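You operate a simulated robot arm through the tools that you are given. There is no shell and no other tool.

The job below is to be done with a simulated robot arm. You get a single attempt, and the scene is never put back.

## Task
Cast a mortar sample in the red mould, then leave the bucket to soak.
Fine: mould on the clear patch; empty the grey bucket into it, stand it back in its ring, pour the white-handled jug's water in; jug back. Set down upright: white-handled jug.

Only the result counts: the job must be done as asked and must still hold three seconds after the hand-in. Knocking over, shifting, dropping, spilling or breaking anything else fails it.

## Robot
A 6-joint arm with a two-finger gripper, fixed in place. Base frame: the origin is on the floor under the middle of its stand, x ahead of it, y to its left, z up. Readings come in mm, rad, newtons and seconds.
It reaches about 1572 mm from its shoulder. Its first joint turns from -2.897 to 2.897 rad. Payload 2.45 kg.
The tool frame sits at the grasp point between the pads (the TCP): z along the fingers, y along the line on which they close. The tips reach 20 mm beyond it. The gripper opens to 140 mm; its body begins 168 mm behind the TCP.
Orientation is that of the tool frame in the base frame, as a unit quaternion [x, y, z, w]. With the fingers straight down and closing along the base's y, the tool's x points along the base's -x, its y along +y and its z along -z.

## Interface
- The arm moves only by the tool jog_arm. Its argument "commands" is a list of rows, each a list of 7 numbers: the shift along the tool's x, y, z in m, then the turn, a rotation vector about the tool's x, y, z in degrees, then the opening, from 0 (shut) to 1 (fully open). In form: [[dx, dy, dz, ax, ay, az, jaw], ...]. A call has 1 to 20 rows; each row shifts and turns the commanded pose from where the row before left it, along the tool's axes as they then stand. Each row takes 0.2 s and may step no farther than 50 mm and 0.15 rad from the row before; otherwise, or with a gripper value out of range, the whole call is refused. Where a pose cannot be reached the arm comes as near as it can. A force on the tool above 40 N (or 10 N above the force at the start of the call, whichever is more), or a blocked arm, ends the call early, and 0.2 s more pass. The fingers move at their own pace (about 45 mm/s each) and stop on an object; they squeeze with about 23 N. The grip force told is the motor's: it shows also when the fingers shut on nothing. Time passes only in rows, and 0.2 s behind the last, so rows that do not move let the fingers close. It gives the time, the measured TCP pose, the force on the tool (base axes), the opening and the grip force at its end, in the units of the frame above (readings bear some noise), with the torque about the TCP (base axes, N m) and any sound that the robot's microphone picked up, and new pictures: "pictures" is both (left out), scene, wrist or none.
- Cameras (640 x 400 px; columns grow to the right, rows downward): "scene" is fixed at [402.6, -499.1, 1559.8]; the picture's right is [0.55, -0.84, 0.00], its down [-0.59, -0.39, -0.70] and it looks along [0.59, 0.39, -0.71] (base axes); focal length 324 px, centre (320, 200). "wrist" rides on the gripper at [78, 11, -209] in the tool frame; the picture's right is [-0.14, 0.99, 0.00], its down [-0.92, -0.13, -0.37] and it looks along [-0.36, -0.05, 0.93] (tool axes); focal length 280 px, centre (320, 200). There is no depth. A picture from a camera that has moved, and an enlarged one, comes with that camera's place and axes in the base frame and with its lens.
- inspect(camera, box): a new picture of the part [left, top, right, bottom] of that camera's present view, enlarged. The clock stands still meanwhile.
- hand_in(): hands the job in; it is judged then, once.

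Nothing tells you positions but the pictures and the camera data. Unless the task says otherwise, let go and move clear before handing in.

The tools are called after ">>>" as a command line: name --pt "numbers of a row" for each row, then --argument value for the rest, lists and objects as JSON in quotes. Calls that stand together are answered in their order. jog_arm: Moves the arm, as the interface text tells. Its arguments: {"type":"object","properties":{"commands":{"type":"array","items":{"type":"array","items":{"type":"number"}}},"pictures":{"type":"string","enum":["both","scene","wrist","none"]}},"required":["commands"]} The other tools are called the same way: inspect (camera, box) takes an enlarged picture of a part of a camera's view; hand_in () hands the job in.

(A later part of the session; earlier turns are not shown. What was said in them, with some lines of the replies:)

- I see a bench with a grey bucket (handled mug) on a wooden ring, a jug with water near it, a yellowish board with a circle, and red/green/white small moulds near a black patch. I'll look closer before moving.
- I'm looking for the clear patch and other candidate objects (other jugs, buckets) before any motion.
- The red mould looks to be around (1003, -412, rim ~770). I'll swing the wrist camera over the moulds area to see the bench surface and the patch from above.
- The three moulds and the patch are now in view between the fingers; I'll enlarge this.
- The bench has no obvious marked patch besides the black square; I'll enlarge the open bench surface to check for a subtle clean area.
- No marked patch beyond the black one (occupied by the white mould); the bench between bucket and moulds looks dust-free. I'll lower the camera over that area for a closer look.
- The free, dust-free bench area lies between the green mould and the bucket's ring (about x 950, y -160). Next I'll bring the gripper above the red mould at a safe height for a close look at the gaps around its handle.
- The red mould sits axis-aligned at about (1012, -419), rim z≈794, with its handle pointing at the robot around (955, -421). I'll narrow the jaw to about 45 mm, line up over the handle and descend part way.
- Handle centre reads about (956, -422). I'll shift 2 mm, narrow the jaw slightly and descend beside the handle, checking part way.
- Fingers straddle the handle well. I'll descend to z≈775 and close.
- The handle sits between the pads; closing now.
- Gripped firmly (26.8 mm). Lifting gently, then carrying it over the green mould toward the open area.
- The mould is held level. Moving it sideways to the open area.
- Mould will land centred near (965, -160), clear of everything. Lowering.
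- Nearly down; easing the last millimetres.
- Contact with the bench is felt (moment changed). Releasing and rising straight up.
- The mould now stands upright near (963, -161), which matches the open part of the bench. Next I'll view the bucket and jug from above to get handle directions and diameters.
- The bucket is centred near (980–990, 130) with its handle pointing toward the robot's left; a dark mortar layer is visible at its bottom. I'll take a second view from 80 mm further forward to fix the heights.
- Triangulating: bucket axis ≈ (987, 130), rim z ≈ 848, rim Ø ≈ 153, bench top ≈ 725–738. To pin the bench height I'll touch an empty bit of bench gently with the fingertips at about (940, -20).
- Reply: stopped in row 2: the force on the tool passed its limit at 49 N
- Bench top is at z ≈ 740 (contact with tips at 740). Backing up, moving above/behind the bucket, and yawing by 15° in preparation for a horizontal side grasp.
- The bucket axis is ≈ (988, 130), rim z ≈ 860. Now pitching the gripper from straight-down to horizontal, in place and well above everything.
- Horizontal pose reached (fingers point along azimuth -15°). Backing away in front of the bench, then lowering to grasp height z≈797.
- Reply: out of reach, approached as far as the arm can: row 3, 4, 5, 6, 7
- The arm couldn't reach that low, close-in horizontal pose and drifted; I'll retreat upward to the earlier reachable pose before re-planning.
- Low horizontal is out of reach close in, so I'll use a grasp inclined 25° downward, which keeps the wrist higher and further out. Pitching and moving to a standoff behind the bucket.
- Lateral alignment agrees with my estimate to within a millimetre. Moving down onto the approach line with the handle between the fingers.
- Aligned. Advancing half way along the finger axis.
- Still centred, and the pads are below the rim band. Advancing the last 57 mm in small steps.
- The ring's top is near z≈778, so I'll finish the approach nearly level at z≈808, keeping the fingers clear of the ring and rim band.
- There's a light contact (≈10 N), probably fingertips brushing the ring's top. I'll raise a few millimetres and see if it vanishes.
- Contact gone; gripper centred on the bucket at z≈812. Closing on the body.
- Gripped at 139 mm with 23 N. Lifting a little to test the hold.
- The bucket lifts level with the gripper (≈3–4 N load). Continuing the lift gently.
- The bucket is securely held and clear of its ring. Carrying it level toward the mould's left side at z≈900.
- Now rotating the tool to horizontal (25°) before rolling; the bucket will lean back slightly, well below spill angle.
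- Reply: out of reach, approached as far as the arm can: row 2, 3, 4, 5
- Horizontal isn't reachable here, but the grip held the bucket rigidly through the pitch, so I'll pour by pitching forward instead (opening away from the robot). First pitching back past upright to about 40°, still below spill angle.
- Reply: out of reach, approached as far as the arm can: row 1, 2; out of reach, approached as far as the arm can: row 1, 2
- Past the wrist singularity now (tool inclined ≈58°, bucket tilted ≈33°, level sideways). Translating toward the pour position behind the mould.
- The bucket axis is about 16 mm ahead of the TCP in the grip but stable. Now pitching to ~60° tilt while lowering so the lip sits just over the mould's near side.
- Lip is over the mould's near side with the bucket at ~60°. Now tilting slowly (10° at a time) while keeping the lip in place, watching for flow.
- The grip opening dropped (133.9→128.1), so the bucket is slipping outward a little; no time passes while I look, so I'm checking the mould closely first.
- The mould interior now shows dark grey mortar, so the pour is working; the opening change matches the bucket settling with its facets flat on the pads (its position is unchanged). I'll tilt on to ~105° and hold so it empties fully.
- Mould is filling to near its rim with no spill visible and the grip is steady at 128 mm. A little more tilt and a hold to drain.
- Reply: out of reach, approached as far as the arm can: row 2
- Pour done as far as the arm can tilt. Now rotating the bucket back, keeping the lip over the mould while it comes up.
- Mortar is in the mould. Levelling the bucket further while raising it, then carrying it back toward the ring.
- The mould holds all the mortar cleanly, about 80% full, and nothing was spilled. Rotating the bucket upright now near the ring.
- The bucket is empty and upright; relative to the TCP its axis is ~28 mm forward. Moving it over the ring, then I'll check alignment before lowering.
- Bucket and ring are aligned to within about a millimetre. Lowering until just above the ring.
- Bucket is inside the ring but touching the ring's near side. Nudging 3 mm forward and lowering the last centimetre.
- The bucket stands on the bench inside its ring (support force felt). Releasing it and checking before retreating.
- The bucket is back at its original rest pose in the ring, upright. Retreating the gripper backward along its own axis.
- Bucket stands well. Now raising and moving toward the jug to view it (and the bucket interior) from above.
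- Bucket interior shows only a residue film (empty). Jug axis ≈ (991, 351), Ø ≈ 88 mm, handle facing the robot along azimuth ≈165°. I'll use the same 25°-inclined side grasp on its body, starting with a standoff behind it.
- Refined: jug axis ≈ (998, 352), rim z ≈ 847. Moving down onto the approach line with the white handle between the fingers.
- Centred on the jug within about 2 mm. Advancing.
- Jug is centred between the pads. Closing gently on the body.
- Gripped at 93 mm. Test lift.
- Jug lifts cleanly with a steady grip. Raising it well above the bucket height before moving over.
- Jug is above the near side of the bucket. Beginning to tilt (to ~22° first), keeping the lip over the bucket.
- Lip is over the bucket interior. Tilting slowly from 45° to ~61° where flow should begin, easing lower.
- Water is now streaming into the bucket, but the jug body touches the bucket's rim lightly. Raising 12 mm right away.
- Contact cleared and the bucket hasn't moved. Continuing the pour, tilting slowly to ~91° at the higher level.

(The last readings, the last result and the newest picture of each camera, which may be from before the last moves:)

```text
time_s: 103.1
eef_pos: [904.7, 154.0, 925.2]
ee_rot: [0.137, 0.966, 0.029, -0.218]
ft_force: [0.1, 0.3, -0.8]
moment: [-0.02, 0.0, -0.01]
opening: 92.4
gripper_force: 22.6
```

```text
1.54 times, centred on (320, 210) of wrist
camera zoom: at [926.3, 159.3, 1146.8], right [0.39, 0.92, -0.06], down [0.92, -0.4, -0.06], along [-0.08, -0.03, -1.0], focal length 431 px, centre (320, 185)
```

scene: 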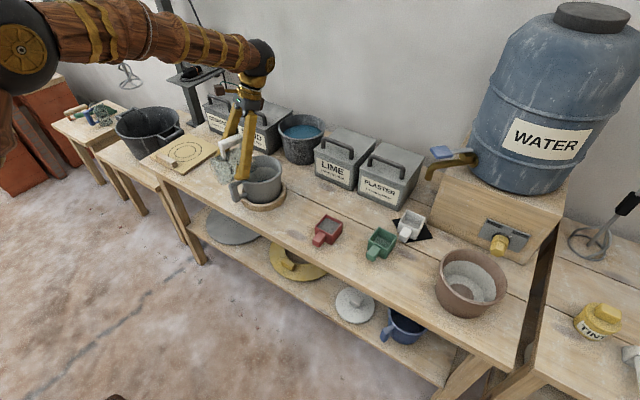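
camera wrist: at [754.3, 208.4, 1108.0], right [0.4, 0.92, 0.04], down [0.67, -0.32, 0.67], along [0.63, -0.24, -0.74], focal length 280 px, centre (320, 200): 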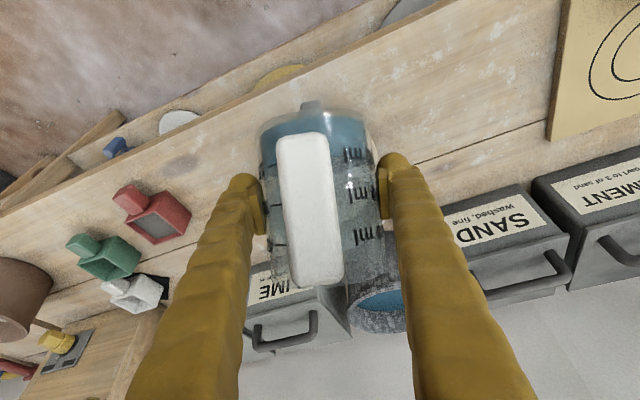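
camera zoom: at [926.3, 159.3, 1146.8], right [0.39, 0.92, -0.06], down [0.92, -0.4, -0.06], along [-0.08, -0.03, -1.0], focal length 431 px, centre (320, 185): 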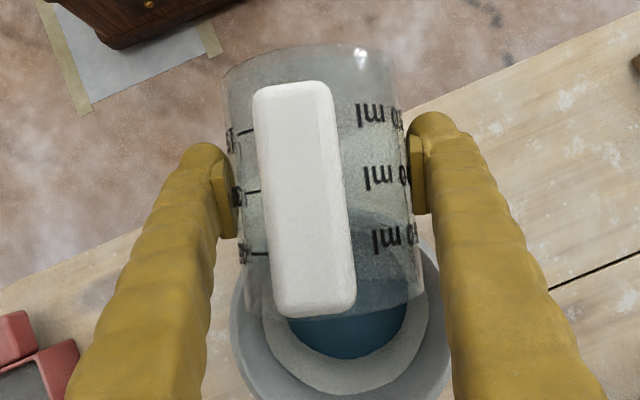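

The jug is clear and the water is in the bucket. A little more tilt and a short hold to drain the last drops.

>>> jog_arm --pt "-0.00136 0 -0.00252 0 3 0 0.3" --pt "-0.00123 0 -0.00259 0 3 0 0.3" --pt "-0.00109 0 -0.00264 0 3 0 0.3" --pt "0 0 0 0 0 0 0.3" --pt "0 0 0 0 0 0 0.3" --pt "0 0 0 0 0 0 0.3" --pt "0 0 0 0 0 0 0.3" --pictures "scene"

>>> inspect --camera "scene" --box '[200, 110, 310, 210]'

>>> inspect --camera "wrist" --box '[200, 80, 440, 340]'

```text
time_s: 104.7
eef_pos: [912.6, 151.4, 929.7]
ee_rot: [0.135, 0.946, 0.04, -0.293]
ft_force: [0.4, 0.7, -1.6]
moment: [0.01, 0.0, 0.03]
opening: 92.3
gripper_force: 22.8
```

scene: 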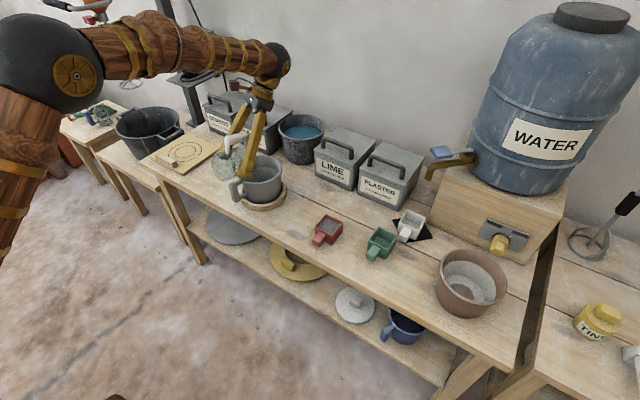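

```text
4.00 times, centred on (255, 160) of scene
camera zoom: at [402.6, -499.1, 1559.8], right [0.55, -0.84, 0.0], down [-0.59, -0.39, -0.7], along [0.59, 0.39, -0.71], focal length 1298 px, centre (580, 360)
```

zoom: 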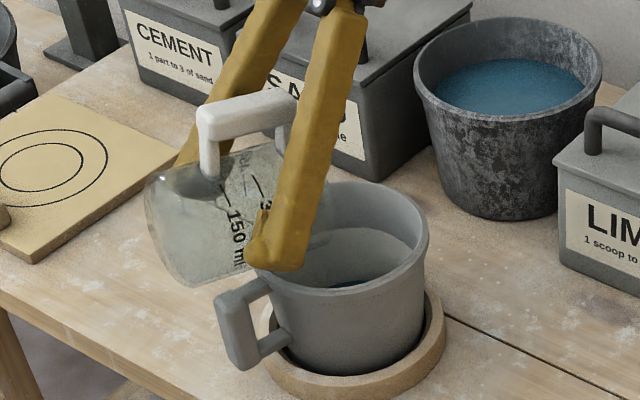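

```text
1.54 times, centred on (320, 210) of wrist
camera zoom: at [966.2, 147.7, 1146.3], right [0.38, 0.92, -0.08], down [0.89, -0.39, -0.22], along [-0.23, 0.01, -0.97], focal length 431 px, centre (320, 185)
```

zoom: 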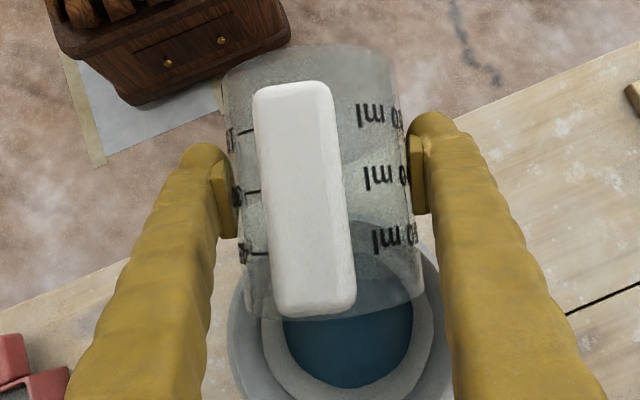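

Bucket has the water; jug is empty. Raising and turning the jug back upright.

>>> jog_arm --pt "0.01402 0 -0.0207 0 0 0 0.3" --pt "0 0 0 0 -8.3 0 0.3" --pt "0 0 0 0 -8.3 0 0.3" --pt "0 0 0 0 -8.3 0 0.3" --pt "0 0 0 0 -8.3 0 0.3" --pt "0 0 0 0 -8.3 0 0.3" --pt "0 0 0 0 -8.3 0 0.3" --pt "0 0 0 0 -8.3 0 0.3" --pt "0 0 0 0 -8.3 0 0.3" --pt "0 0 0 0 -8.3 0 0.3" --pt "0 0 0 0 -8.3 0 0.3" --pt "0 0 0 0 -8.3 0 0.3" --pt "0 0 0 0 -8.3 0 0.3" --pt "0 0 0 0 0 0 0.3"

>>> inspect --camera "scene" --box '[180, 90, 320, 220]'

```text
time_s: 107.7
eef_pos: [910.6, 152.1, 954.8]
ee_rot: [0.117, 0.833, -0.077, 0.535]
ft_force: [-1.1, -0.3, -1.8]
moment: [0.0, -0.02, -0.01]
opening: 91.9
gripper_force: 23.2
camera wrist: at [700.6, 223.7, 970.8], right [0.33, 0.94, 0.12], down [0.01, -0.13, 0.99], along [0.94, -0.32, -0.06], focal length 280 px, centre (320, 200)
```

scene: 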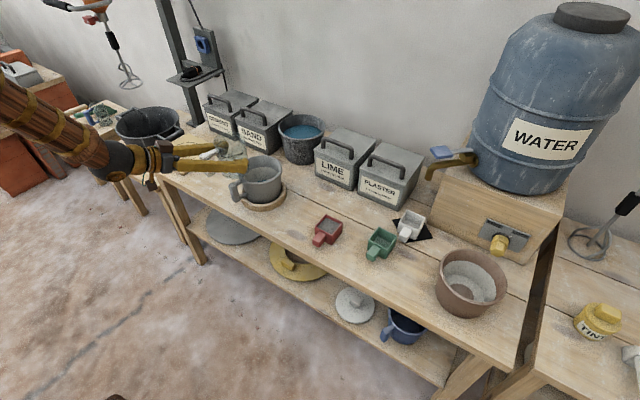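
wrist: 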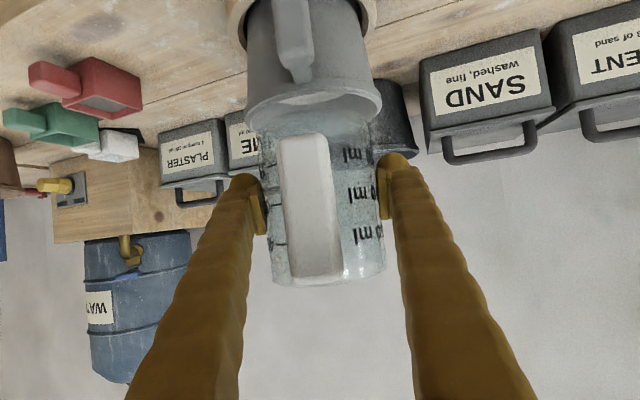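

```text
3.08 times, centred on (250, 155) of scene
camera zoom: at [402.6, -499.1, 1559.8], right [0.55, -0.84, 0.0], down [-0.59, -0.39, -0.7], along [0.59, 0.39, -0.71], focal length 998 px, centre (535, 338)
```

zoom: 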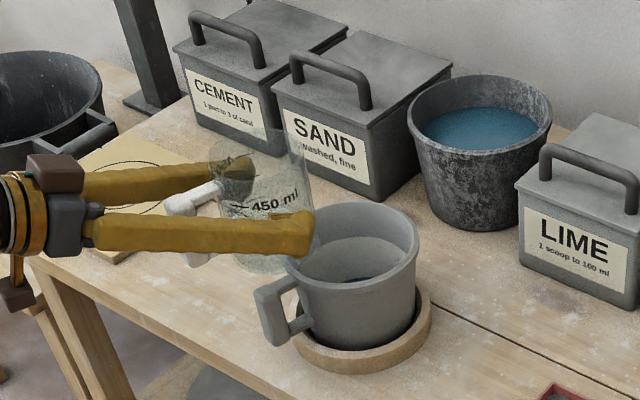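

Jug is upright. Carrying it back over its original spot.

>>> jog_arm --pt "-0.00126 0.0195 0.00277 0 0 0 0.3" --pt "-0.00126 0.0195 0.00277 0 0 0 0.3" --pt "-0.00126 0.0195 0.00277 0 0 0 0.3" --pt "-0.00126 0.0195 0.00277 0 0 0 0.3" --pt "-0.00126 0.0195 0.00277 0 0 0 0.3" --pt "-0.00126 0.0195 0.00277 0 0 0 0.3" --pt "-0.00126 0.0195 0.00277 0 0 0 0.3" --pt "-0.00126 0.0195 0.00277 0 0 0 0.3" --pt "-0.00126 0.0195 0.00277 0 0 0 0.3" --pt "-0.00126 0.0195 0.00277 0 0 0 0.3" --pt "-0.00126 0.0195 0.00277 0 0 0 0.3" --pt "0 0 0 0 0 0 0.3" --pictures "wrist"

```text
time_s: 110.3
eef_pos: [1003.7, 349.1, 954.9]
ee_rot: [0.117, 0.834, -0.078, 0.533]
ft_force: [0.1, -0.3, -1.1]
moment: [0.01, 0.0, 0.01]
opening: 91.3
gripper_force: 23.6
camera wrist: at [793.3, 420.5, 970.5], right [0.33, 0.94, 0.12], down [0.02, -0.13, 0.99], along [0.94, -0.33, -0.06], focal length 280 px, centre (320, 200)
```

wrist: 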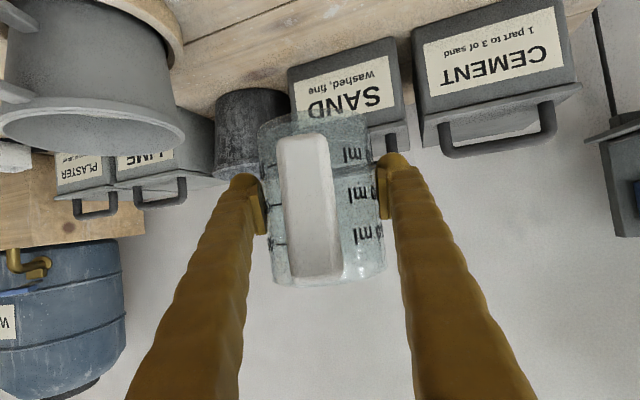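

>>> jog_arm --pt "0.02275 0 0.01037 0 0 0 0.3" --pt "0.02275 0 0.01037 0 0 0 0.3" --pt "0.02275 0 0.01037 0 0 0 0.3" --pt "0.02275 0 0.01037 0 0 0 0.3" --pt "0.02275 0 0.01037 0 0 0 0.3" --pt "0.0182 0 0.008 0 0 0 0.3" --pt "0 0 0 0 0 0 0.3"

>>> inspect --camera "scene" --box '[160, 110, 260, 200]'

>>> inspect --camera "wrist" --box '[200, 60, 440, 260]'

```text
time_s: 111.9
eef_pos: [1002.7, 348.5, 808.8]
ee_rot: [0.118, 0.834, -0.078, 0.533]
ft_force: [0.7, 0.0, -1.9]
moment: [0.01, 0.0, 0.0]
opening: 91.5
gripper_force: 22.9
camera wrist: at [791.6, 419.9, 824.4], right [0.33, 0.94, 0.12], down [0.01, -0.13, 0.99], along [0.94, -0.33, -0.06], focal length 280 px, centre (320, 200)
```

scene: 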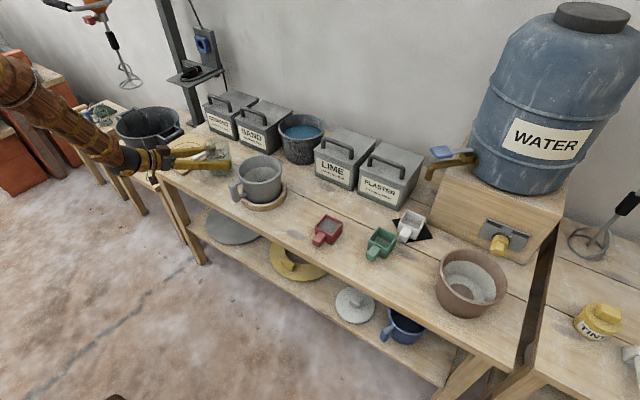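
wrist: 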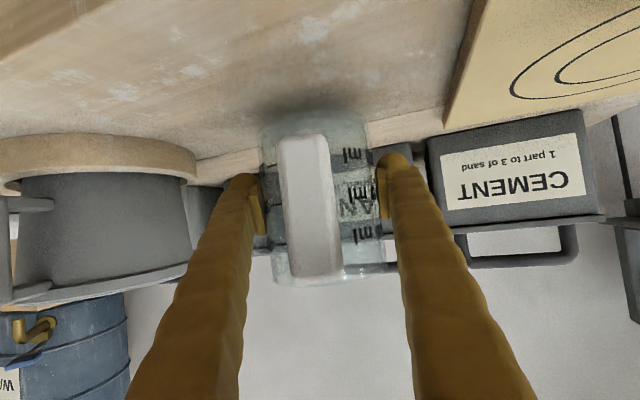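

```text
4.44 times, centred on (210, 155) of scene
camera zoom: at [402.6, -499.1, 1559.8], right [0.55, -0.84, 0.0], down [-0.59, -0.39, -0.7], along [0.59, 0.39, -0.71], focal length 1442 px, centre (809, 400)
```

zoom: 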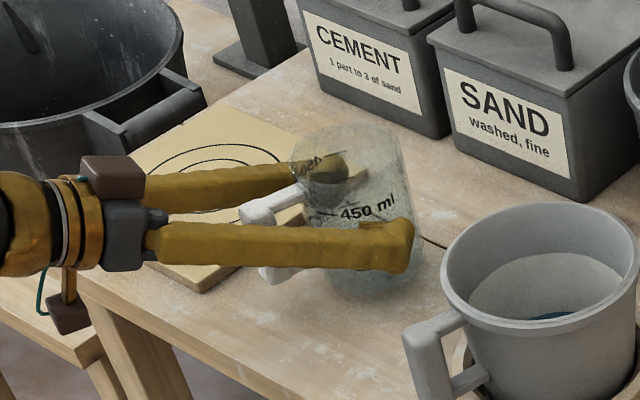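

```text
2.00 times, centred on (320, 160) of wrist
camera zoom: at [791.6, 419.9, 824.4], right [0.33, 0.94, 0.12], down [0.01, -0.13, 0.99], along [0.94, -0.33, -0.06], focal length 561 px, centre (320, 280)
```

zoom: 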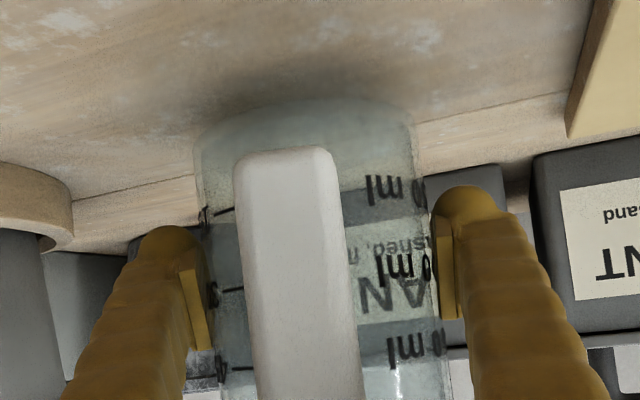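

Jug is above its original place. Shifting 4 mm to match and lowering the last bit.

>>> jog_arm --pt "0.0062 0 0.0004 0 0 0 0.3" --pt "0.0055 0 0.0008 0 0 0 0.3" --pt "0 0 0 0 0 0 0.3" --pictures "none"

```text
time_s: 112.7
eef_pos: [998.3, 349.4, 797.0]
ee_rot: [0.117, 0.834, -0.077, 0.533]
ft_force: [0.1, 0.6, -1.5]
moment: [0.01, -0.01, -0.01]
opening: 91.8
gripper_force: 23.0
```

>>> jog_arm --pt "0.0014 0 0.0006 0 0 0 0.3" --pt "0.0014 0 0.0006 0 0 0 0.3" --pt "0 0 0 0 0 0 0.3" --pictures "none"

```text
time_s: 113.5
eef_pos: [997.3, 348.9, 795.6]
ee_rot: [0.118, 0.834, -0.077, 0.533]
ft_force: [-2.2, 0.3, 6.0]
moment: [0.0, -0.16, -0.01]
opening: 91.7
gripper_force: 23.0
```

Bench contact felt. Checking, then releasing.

>>> jog_arm --pt "0 0 0 0 0 0 0.68" --pt "0 0 0 0 0 0 0.75" --pt "0 0 0 0 0 0 0.85" --pt "0 0 0 0 0 0 1" --pt "0 0 0 0 0 0 1" --pt "0 0 0 0 0 0 1"

>>> inspect --camera "scene" --box '[160, 110, 260, 200]'

>>> inspect --camera "wrist" --box '[200, 60, 440, 260]'

```text
time_s: 114.9
eef_pos: [999.3, 349.3, 794.0]
ee_rot: [0.117, 0.834, -0.077, 0.533]
ft_force: [0.0, -0.1, -0.9]
moment: [-0.03, 0.01, 0.0]
opening: 139.9
gripper_force: 0.1
camera wrist: at [787.8, 420.8, 810.5], right [0.33, 0.94, 0.12], down [0.02, -0.13, 0.99], along [0.94, -0.33, -0.06], focal length 280 px, centre (320, 200)
```

scene: 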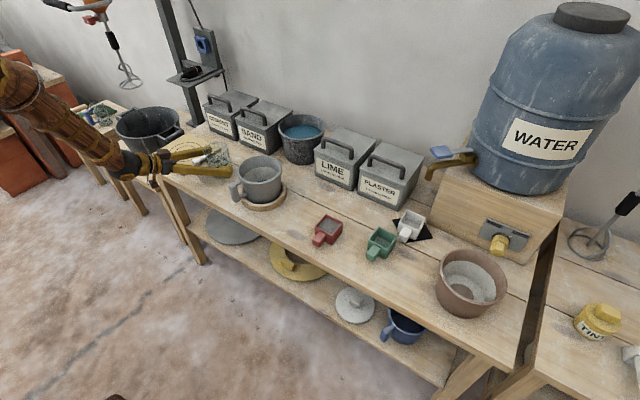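
wrist: 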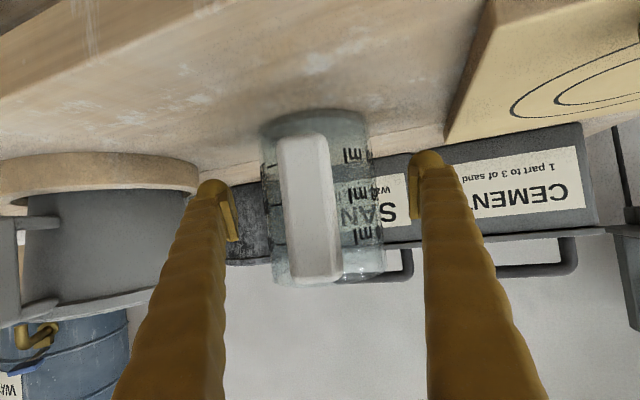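

```text
4.44 times, centred on (210, 155) of scene
camera zoom: at [402.6, -499.1, 1559.8], right [0.55, -0.84, 0.0], down [-0.59, -0.39, -0.7], along [0.59, 0.39, -0.71], focal length 1442 px, centre (809, 400)
```

zoom: 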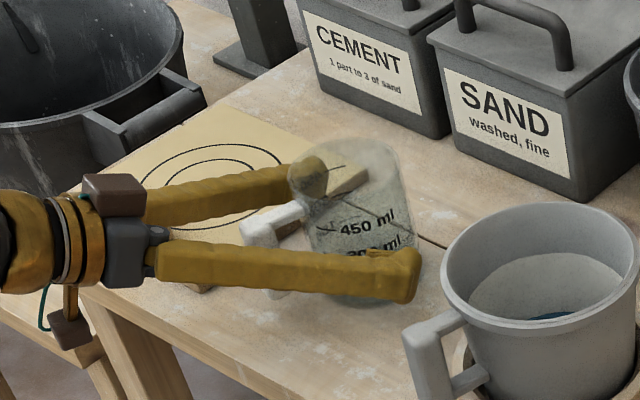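

```text
2.00 times, centred on (320, 160) of wrist
camera zoom: at [787.8, 420.8, 810.5], right [0.33, 0.94, 0.12], down [0.02, -0.13, 0.99], along [0.94, -0.33, -0.06], focal length 561 px, centre (320, 280)
```

zoom: 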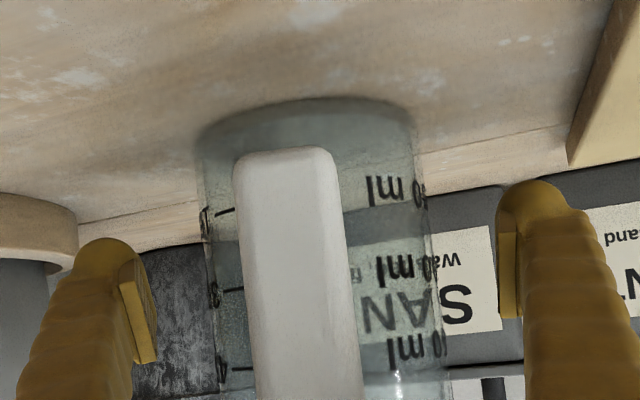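

Jug is standing upright at its place. Retreating straight back, then up and away.

>>> jog_arm --pt "0 0 -0.02 0 0 0 1" --pt "0 0 -0.03 0 0 0 1" --pt "0 0 -0.035 0 0 0 1" --pt "0 0 -0.035 0 0 0 1" --pt "-0.03 0 -0.015 0 0 0 1" --pt "-0.04 0 0 0 0 0 1" --pt "-0.045 0 0 0 0 0 1" --pt "-0.045 0 0 0 0 0 1" --pt "-0.045 0 0 0 0 0 1" --pt "0 0 0 0 0 0 1"

>>> inspect --camera "scene" --box '[130, 110, 330, 240]'

>>> inspect --camera "scene" --box '[280, 180, 460, 300]'

>>> inspect --camera "scene" --box '[180, 135, 250, 190]'

```text
time_s: 117.1
eef_pos: [963.6, 360.6, 1038.8]
ee_rot: [0.117, 0.834, -0.077, 0.533]
ft_force: [0.0, -0.9, -0.2]
moment: [0.02, -0.01, 0.0]
opening: 140.0
gripper_force: 0.0
camera wrist: at [752.7, 432.5, 1053.9], right [0.33, 0.94, 0.12], down [0.02, -0.13, 0.99], along [0.94, -0.33, -0.06], focal length 280 px, centre (320, 200)
```

scene: 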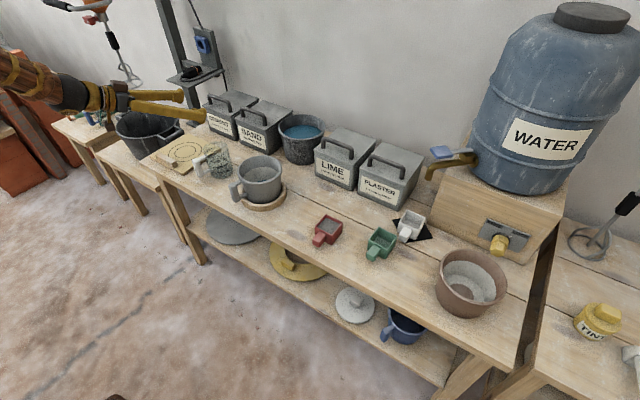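
wrist: 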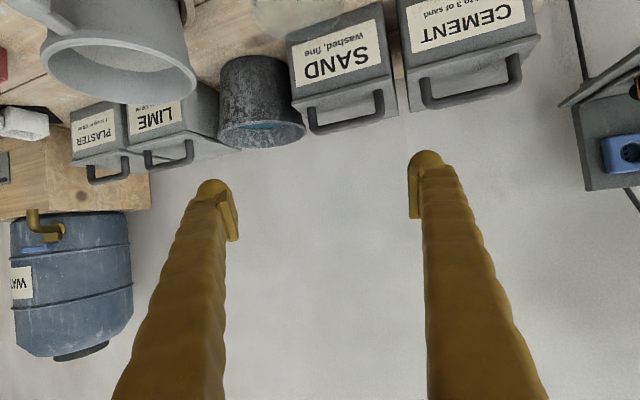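

```text
3.08 times, centred on (230, 175) of scene
camera zoom: at [402.6, -499.1, 1559.8], right [0.55, -0.84, 0.0], down [-0.59, -0.39, -0.7], along [0.59, 0.39, -0.71], focal length 998 px, centre (597, 277)
```

zoom: 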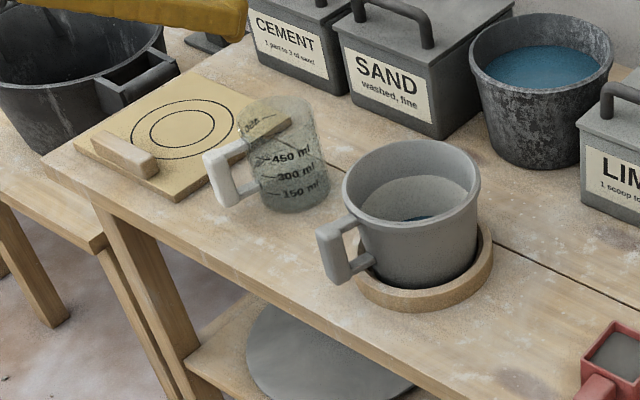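

```text
3.33 times, centred on (370, 240) of scene
camera zoom: at [402.6, -499.1, 1559.8], right [0.55, -0.84, 0.0], down [-0.59, -0.39, -0.7], along [0.59, 0.39, -0.71], focal length 1081 px, centre (153, 67)
```

zoom: 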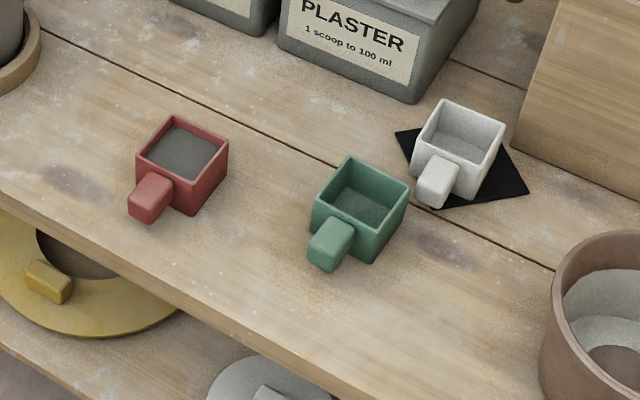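

```text
7.27 times, centred on (215, 162) of scene
camera zoom: at [402.6, -499.1, 1559.8], right [0.55, -0.84, 0.0], down [-0.59, -0.39, -0.7], along [0.59, 0.39, -0.71], focal length 2359 px, centre (1084, 473)
```

zoom: 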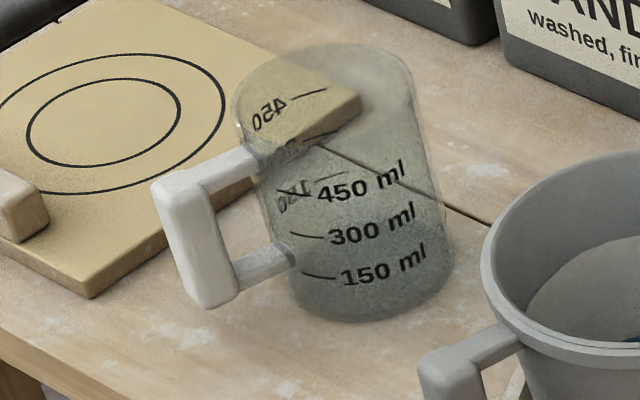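

>>> inspect --camera "scene" --box '[215, 145, 300, 215]'

>>> inspect --camera "scene" --box '[300, 200, 360, 250]'

```text
5.71 times, centred on (258, 180) of scene
camera zoom: at [402.6, -499.1, 1559.8], right [0.55, -0.84, 0.0], down [-0.59, -0.39, -0.7], along [0.59, 0.39, -0.71], focal length 1854 px, centre (677, 314)
```

zoom: 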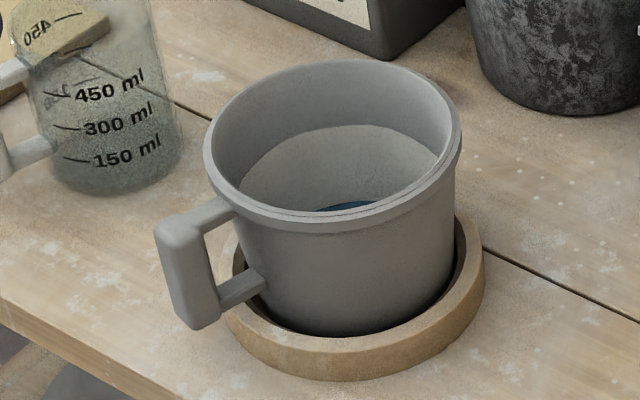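

```text
8.00 times, centred on (330, 225) of scene
camera zoom: at [402.6, -499.1, 1559.8], right [0.55, -0.84, 0.0], down [-0.59, -0.39, -0.7], along [0.59, 0.39, -0.71], focal length 2595 px, centre (240, 0)
```

zoom: 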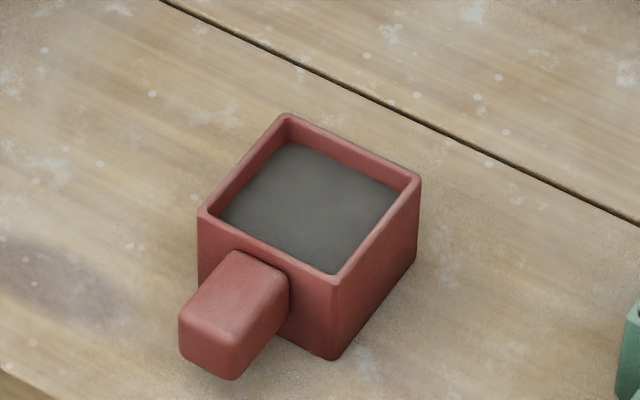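

Everything matches the goal: the red mould is filled on the open bench, the bucket is in its ring with water in it, and the empty jug is upright at its original spot. I'll move the arm a bit further clear and take a last look.

>>> jog_arm --pt "-0.04 0 -0.02 0 0 0 1" --pt "-0.04 0 -0.02 0 0 0 1" --pt "0 0 0 0 0 0 1" --pt "0 0 0 0 0 0 1" --pt "0 0 0 0 0 0 1" --pictures "scene"

```text
time_s: 118.3
eef_pos: [961.0, 361.5, 1126.5]
ee_rot: [0.118, 0.835, -0.078, 0.532]
ft_force: [-0.1, -0.2, 0.2]
moment: [0.0, -0.03, -0.01]
opening: 139.9
gripper_force: 0.1
```

scene: 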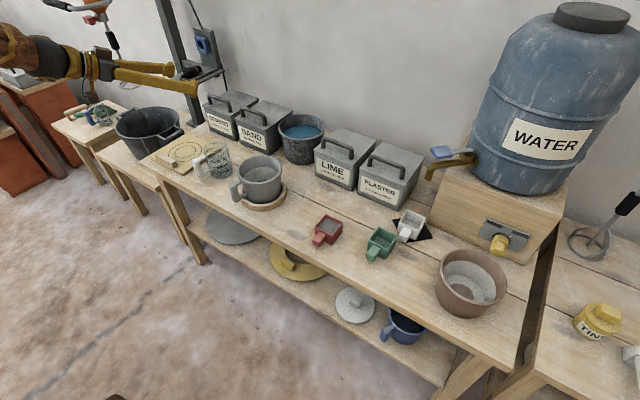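

The scene is stable and the arm is clear, with the mould, bucket and jug all in place. Handing in.

>>> hand_in

```text
The job is handed in.
```

The job is handed in. The mortar is cast in the red mould, and the grey bucket is soaking in its ring. The result hasn't been reported back to me yet.

- **Red mould:** it stands on the open stretch of bench between the bucket's ring and the green mould, filled to about 80% with all the mortar. I saw no marked patch apart from the black square under the white mould, so I took "clear patch" to mean this free area.
- **Grey bucket:** it was emptied into the mould, stood back upright in its ring and given the jug's water. Only a film of residue was left inside before the water went in. Its handle now points about 10° off where it started.
- **White-handled jug:** it is empty and upright, at its original spot as far as the pictures show.

Twice there was light contact:
- The fingertips met about 10 N, probably from the ring, while I approached the bucket.
- The jug pressed on the bucket with about 5 N during the water pour.

In the last pictures nothing looked shifted and no spill was visible.
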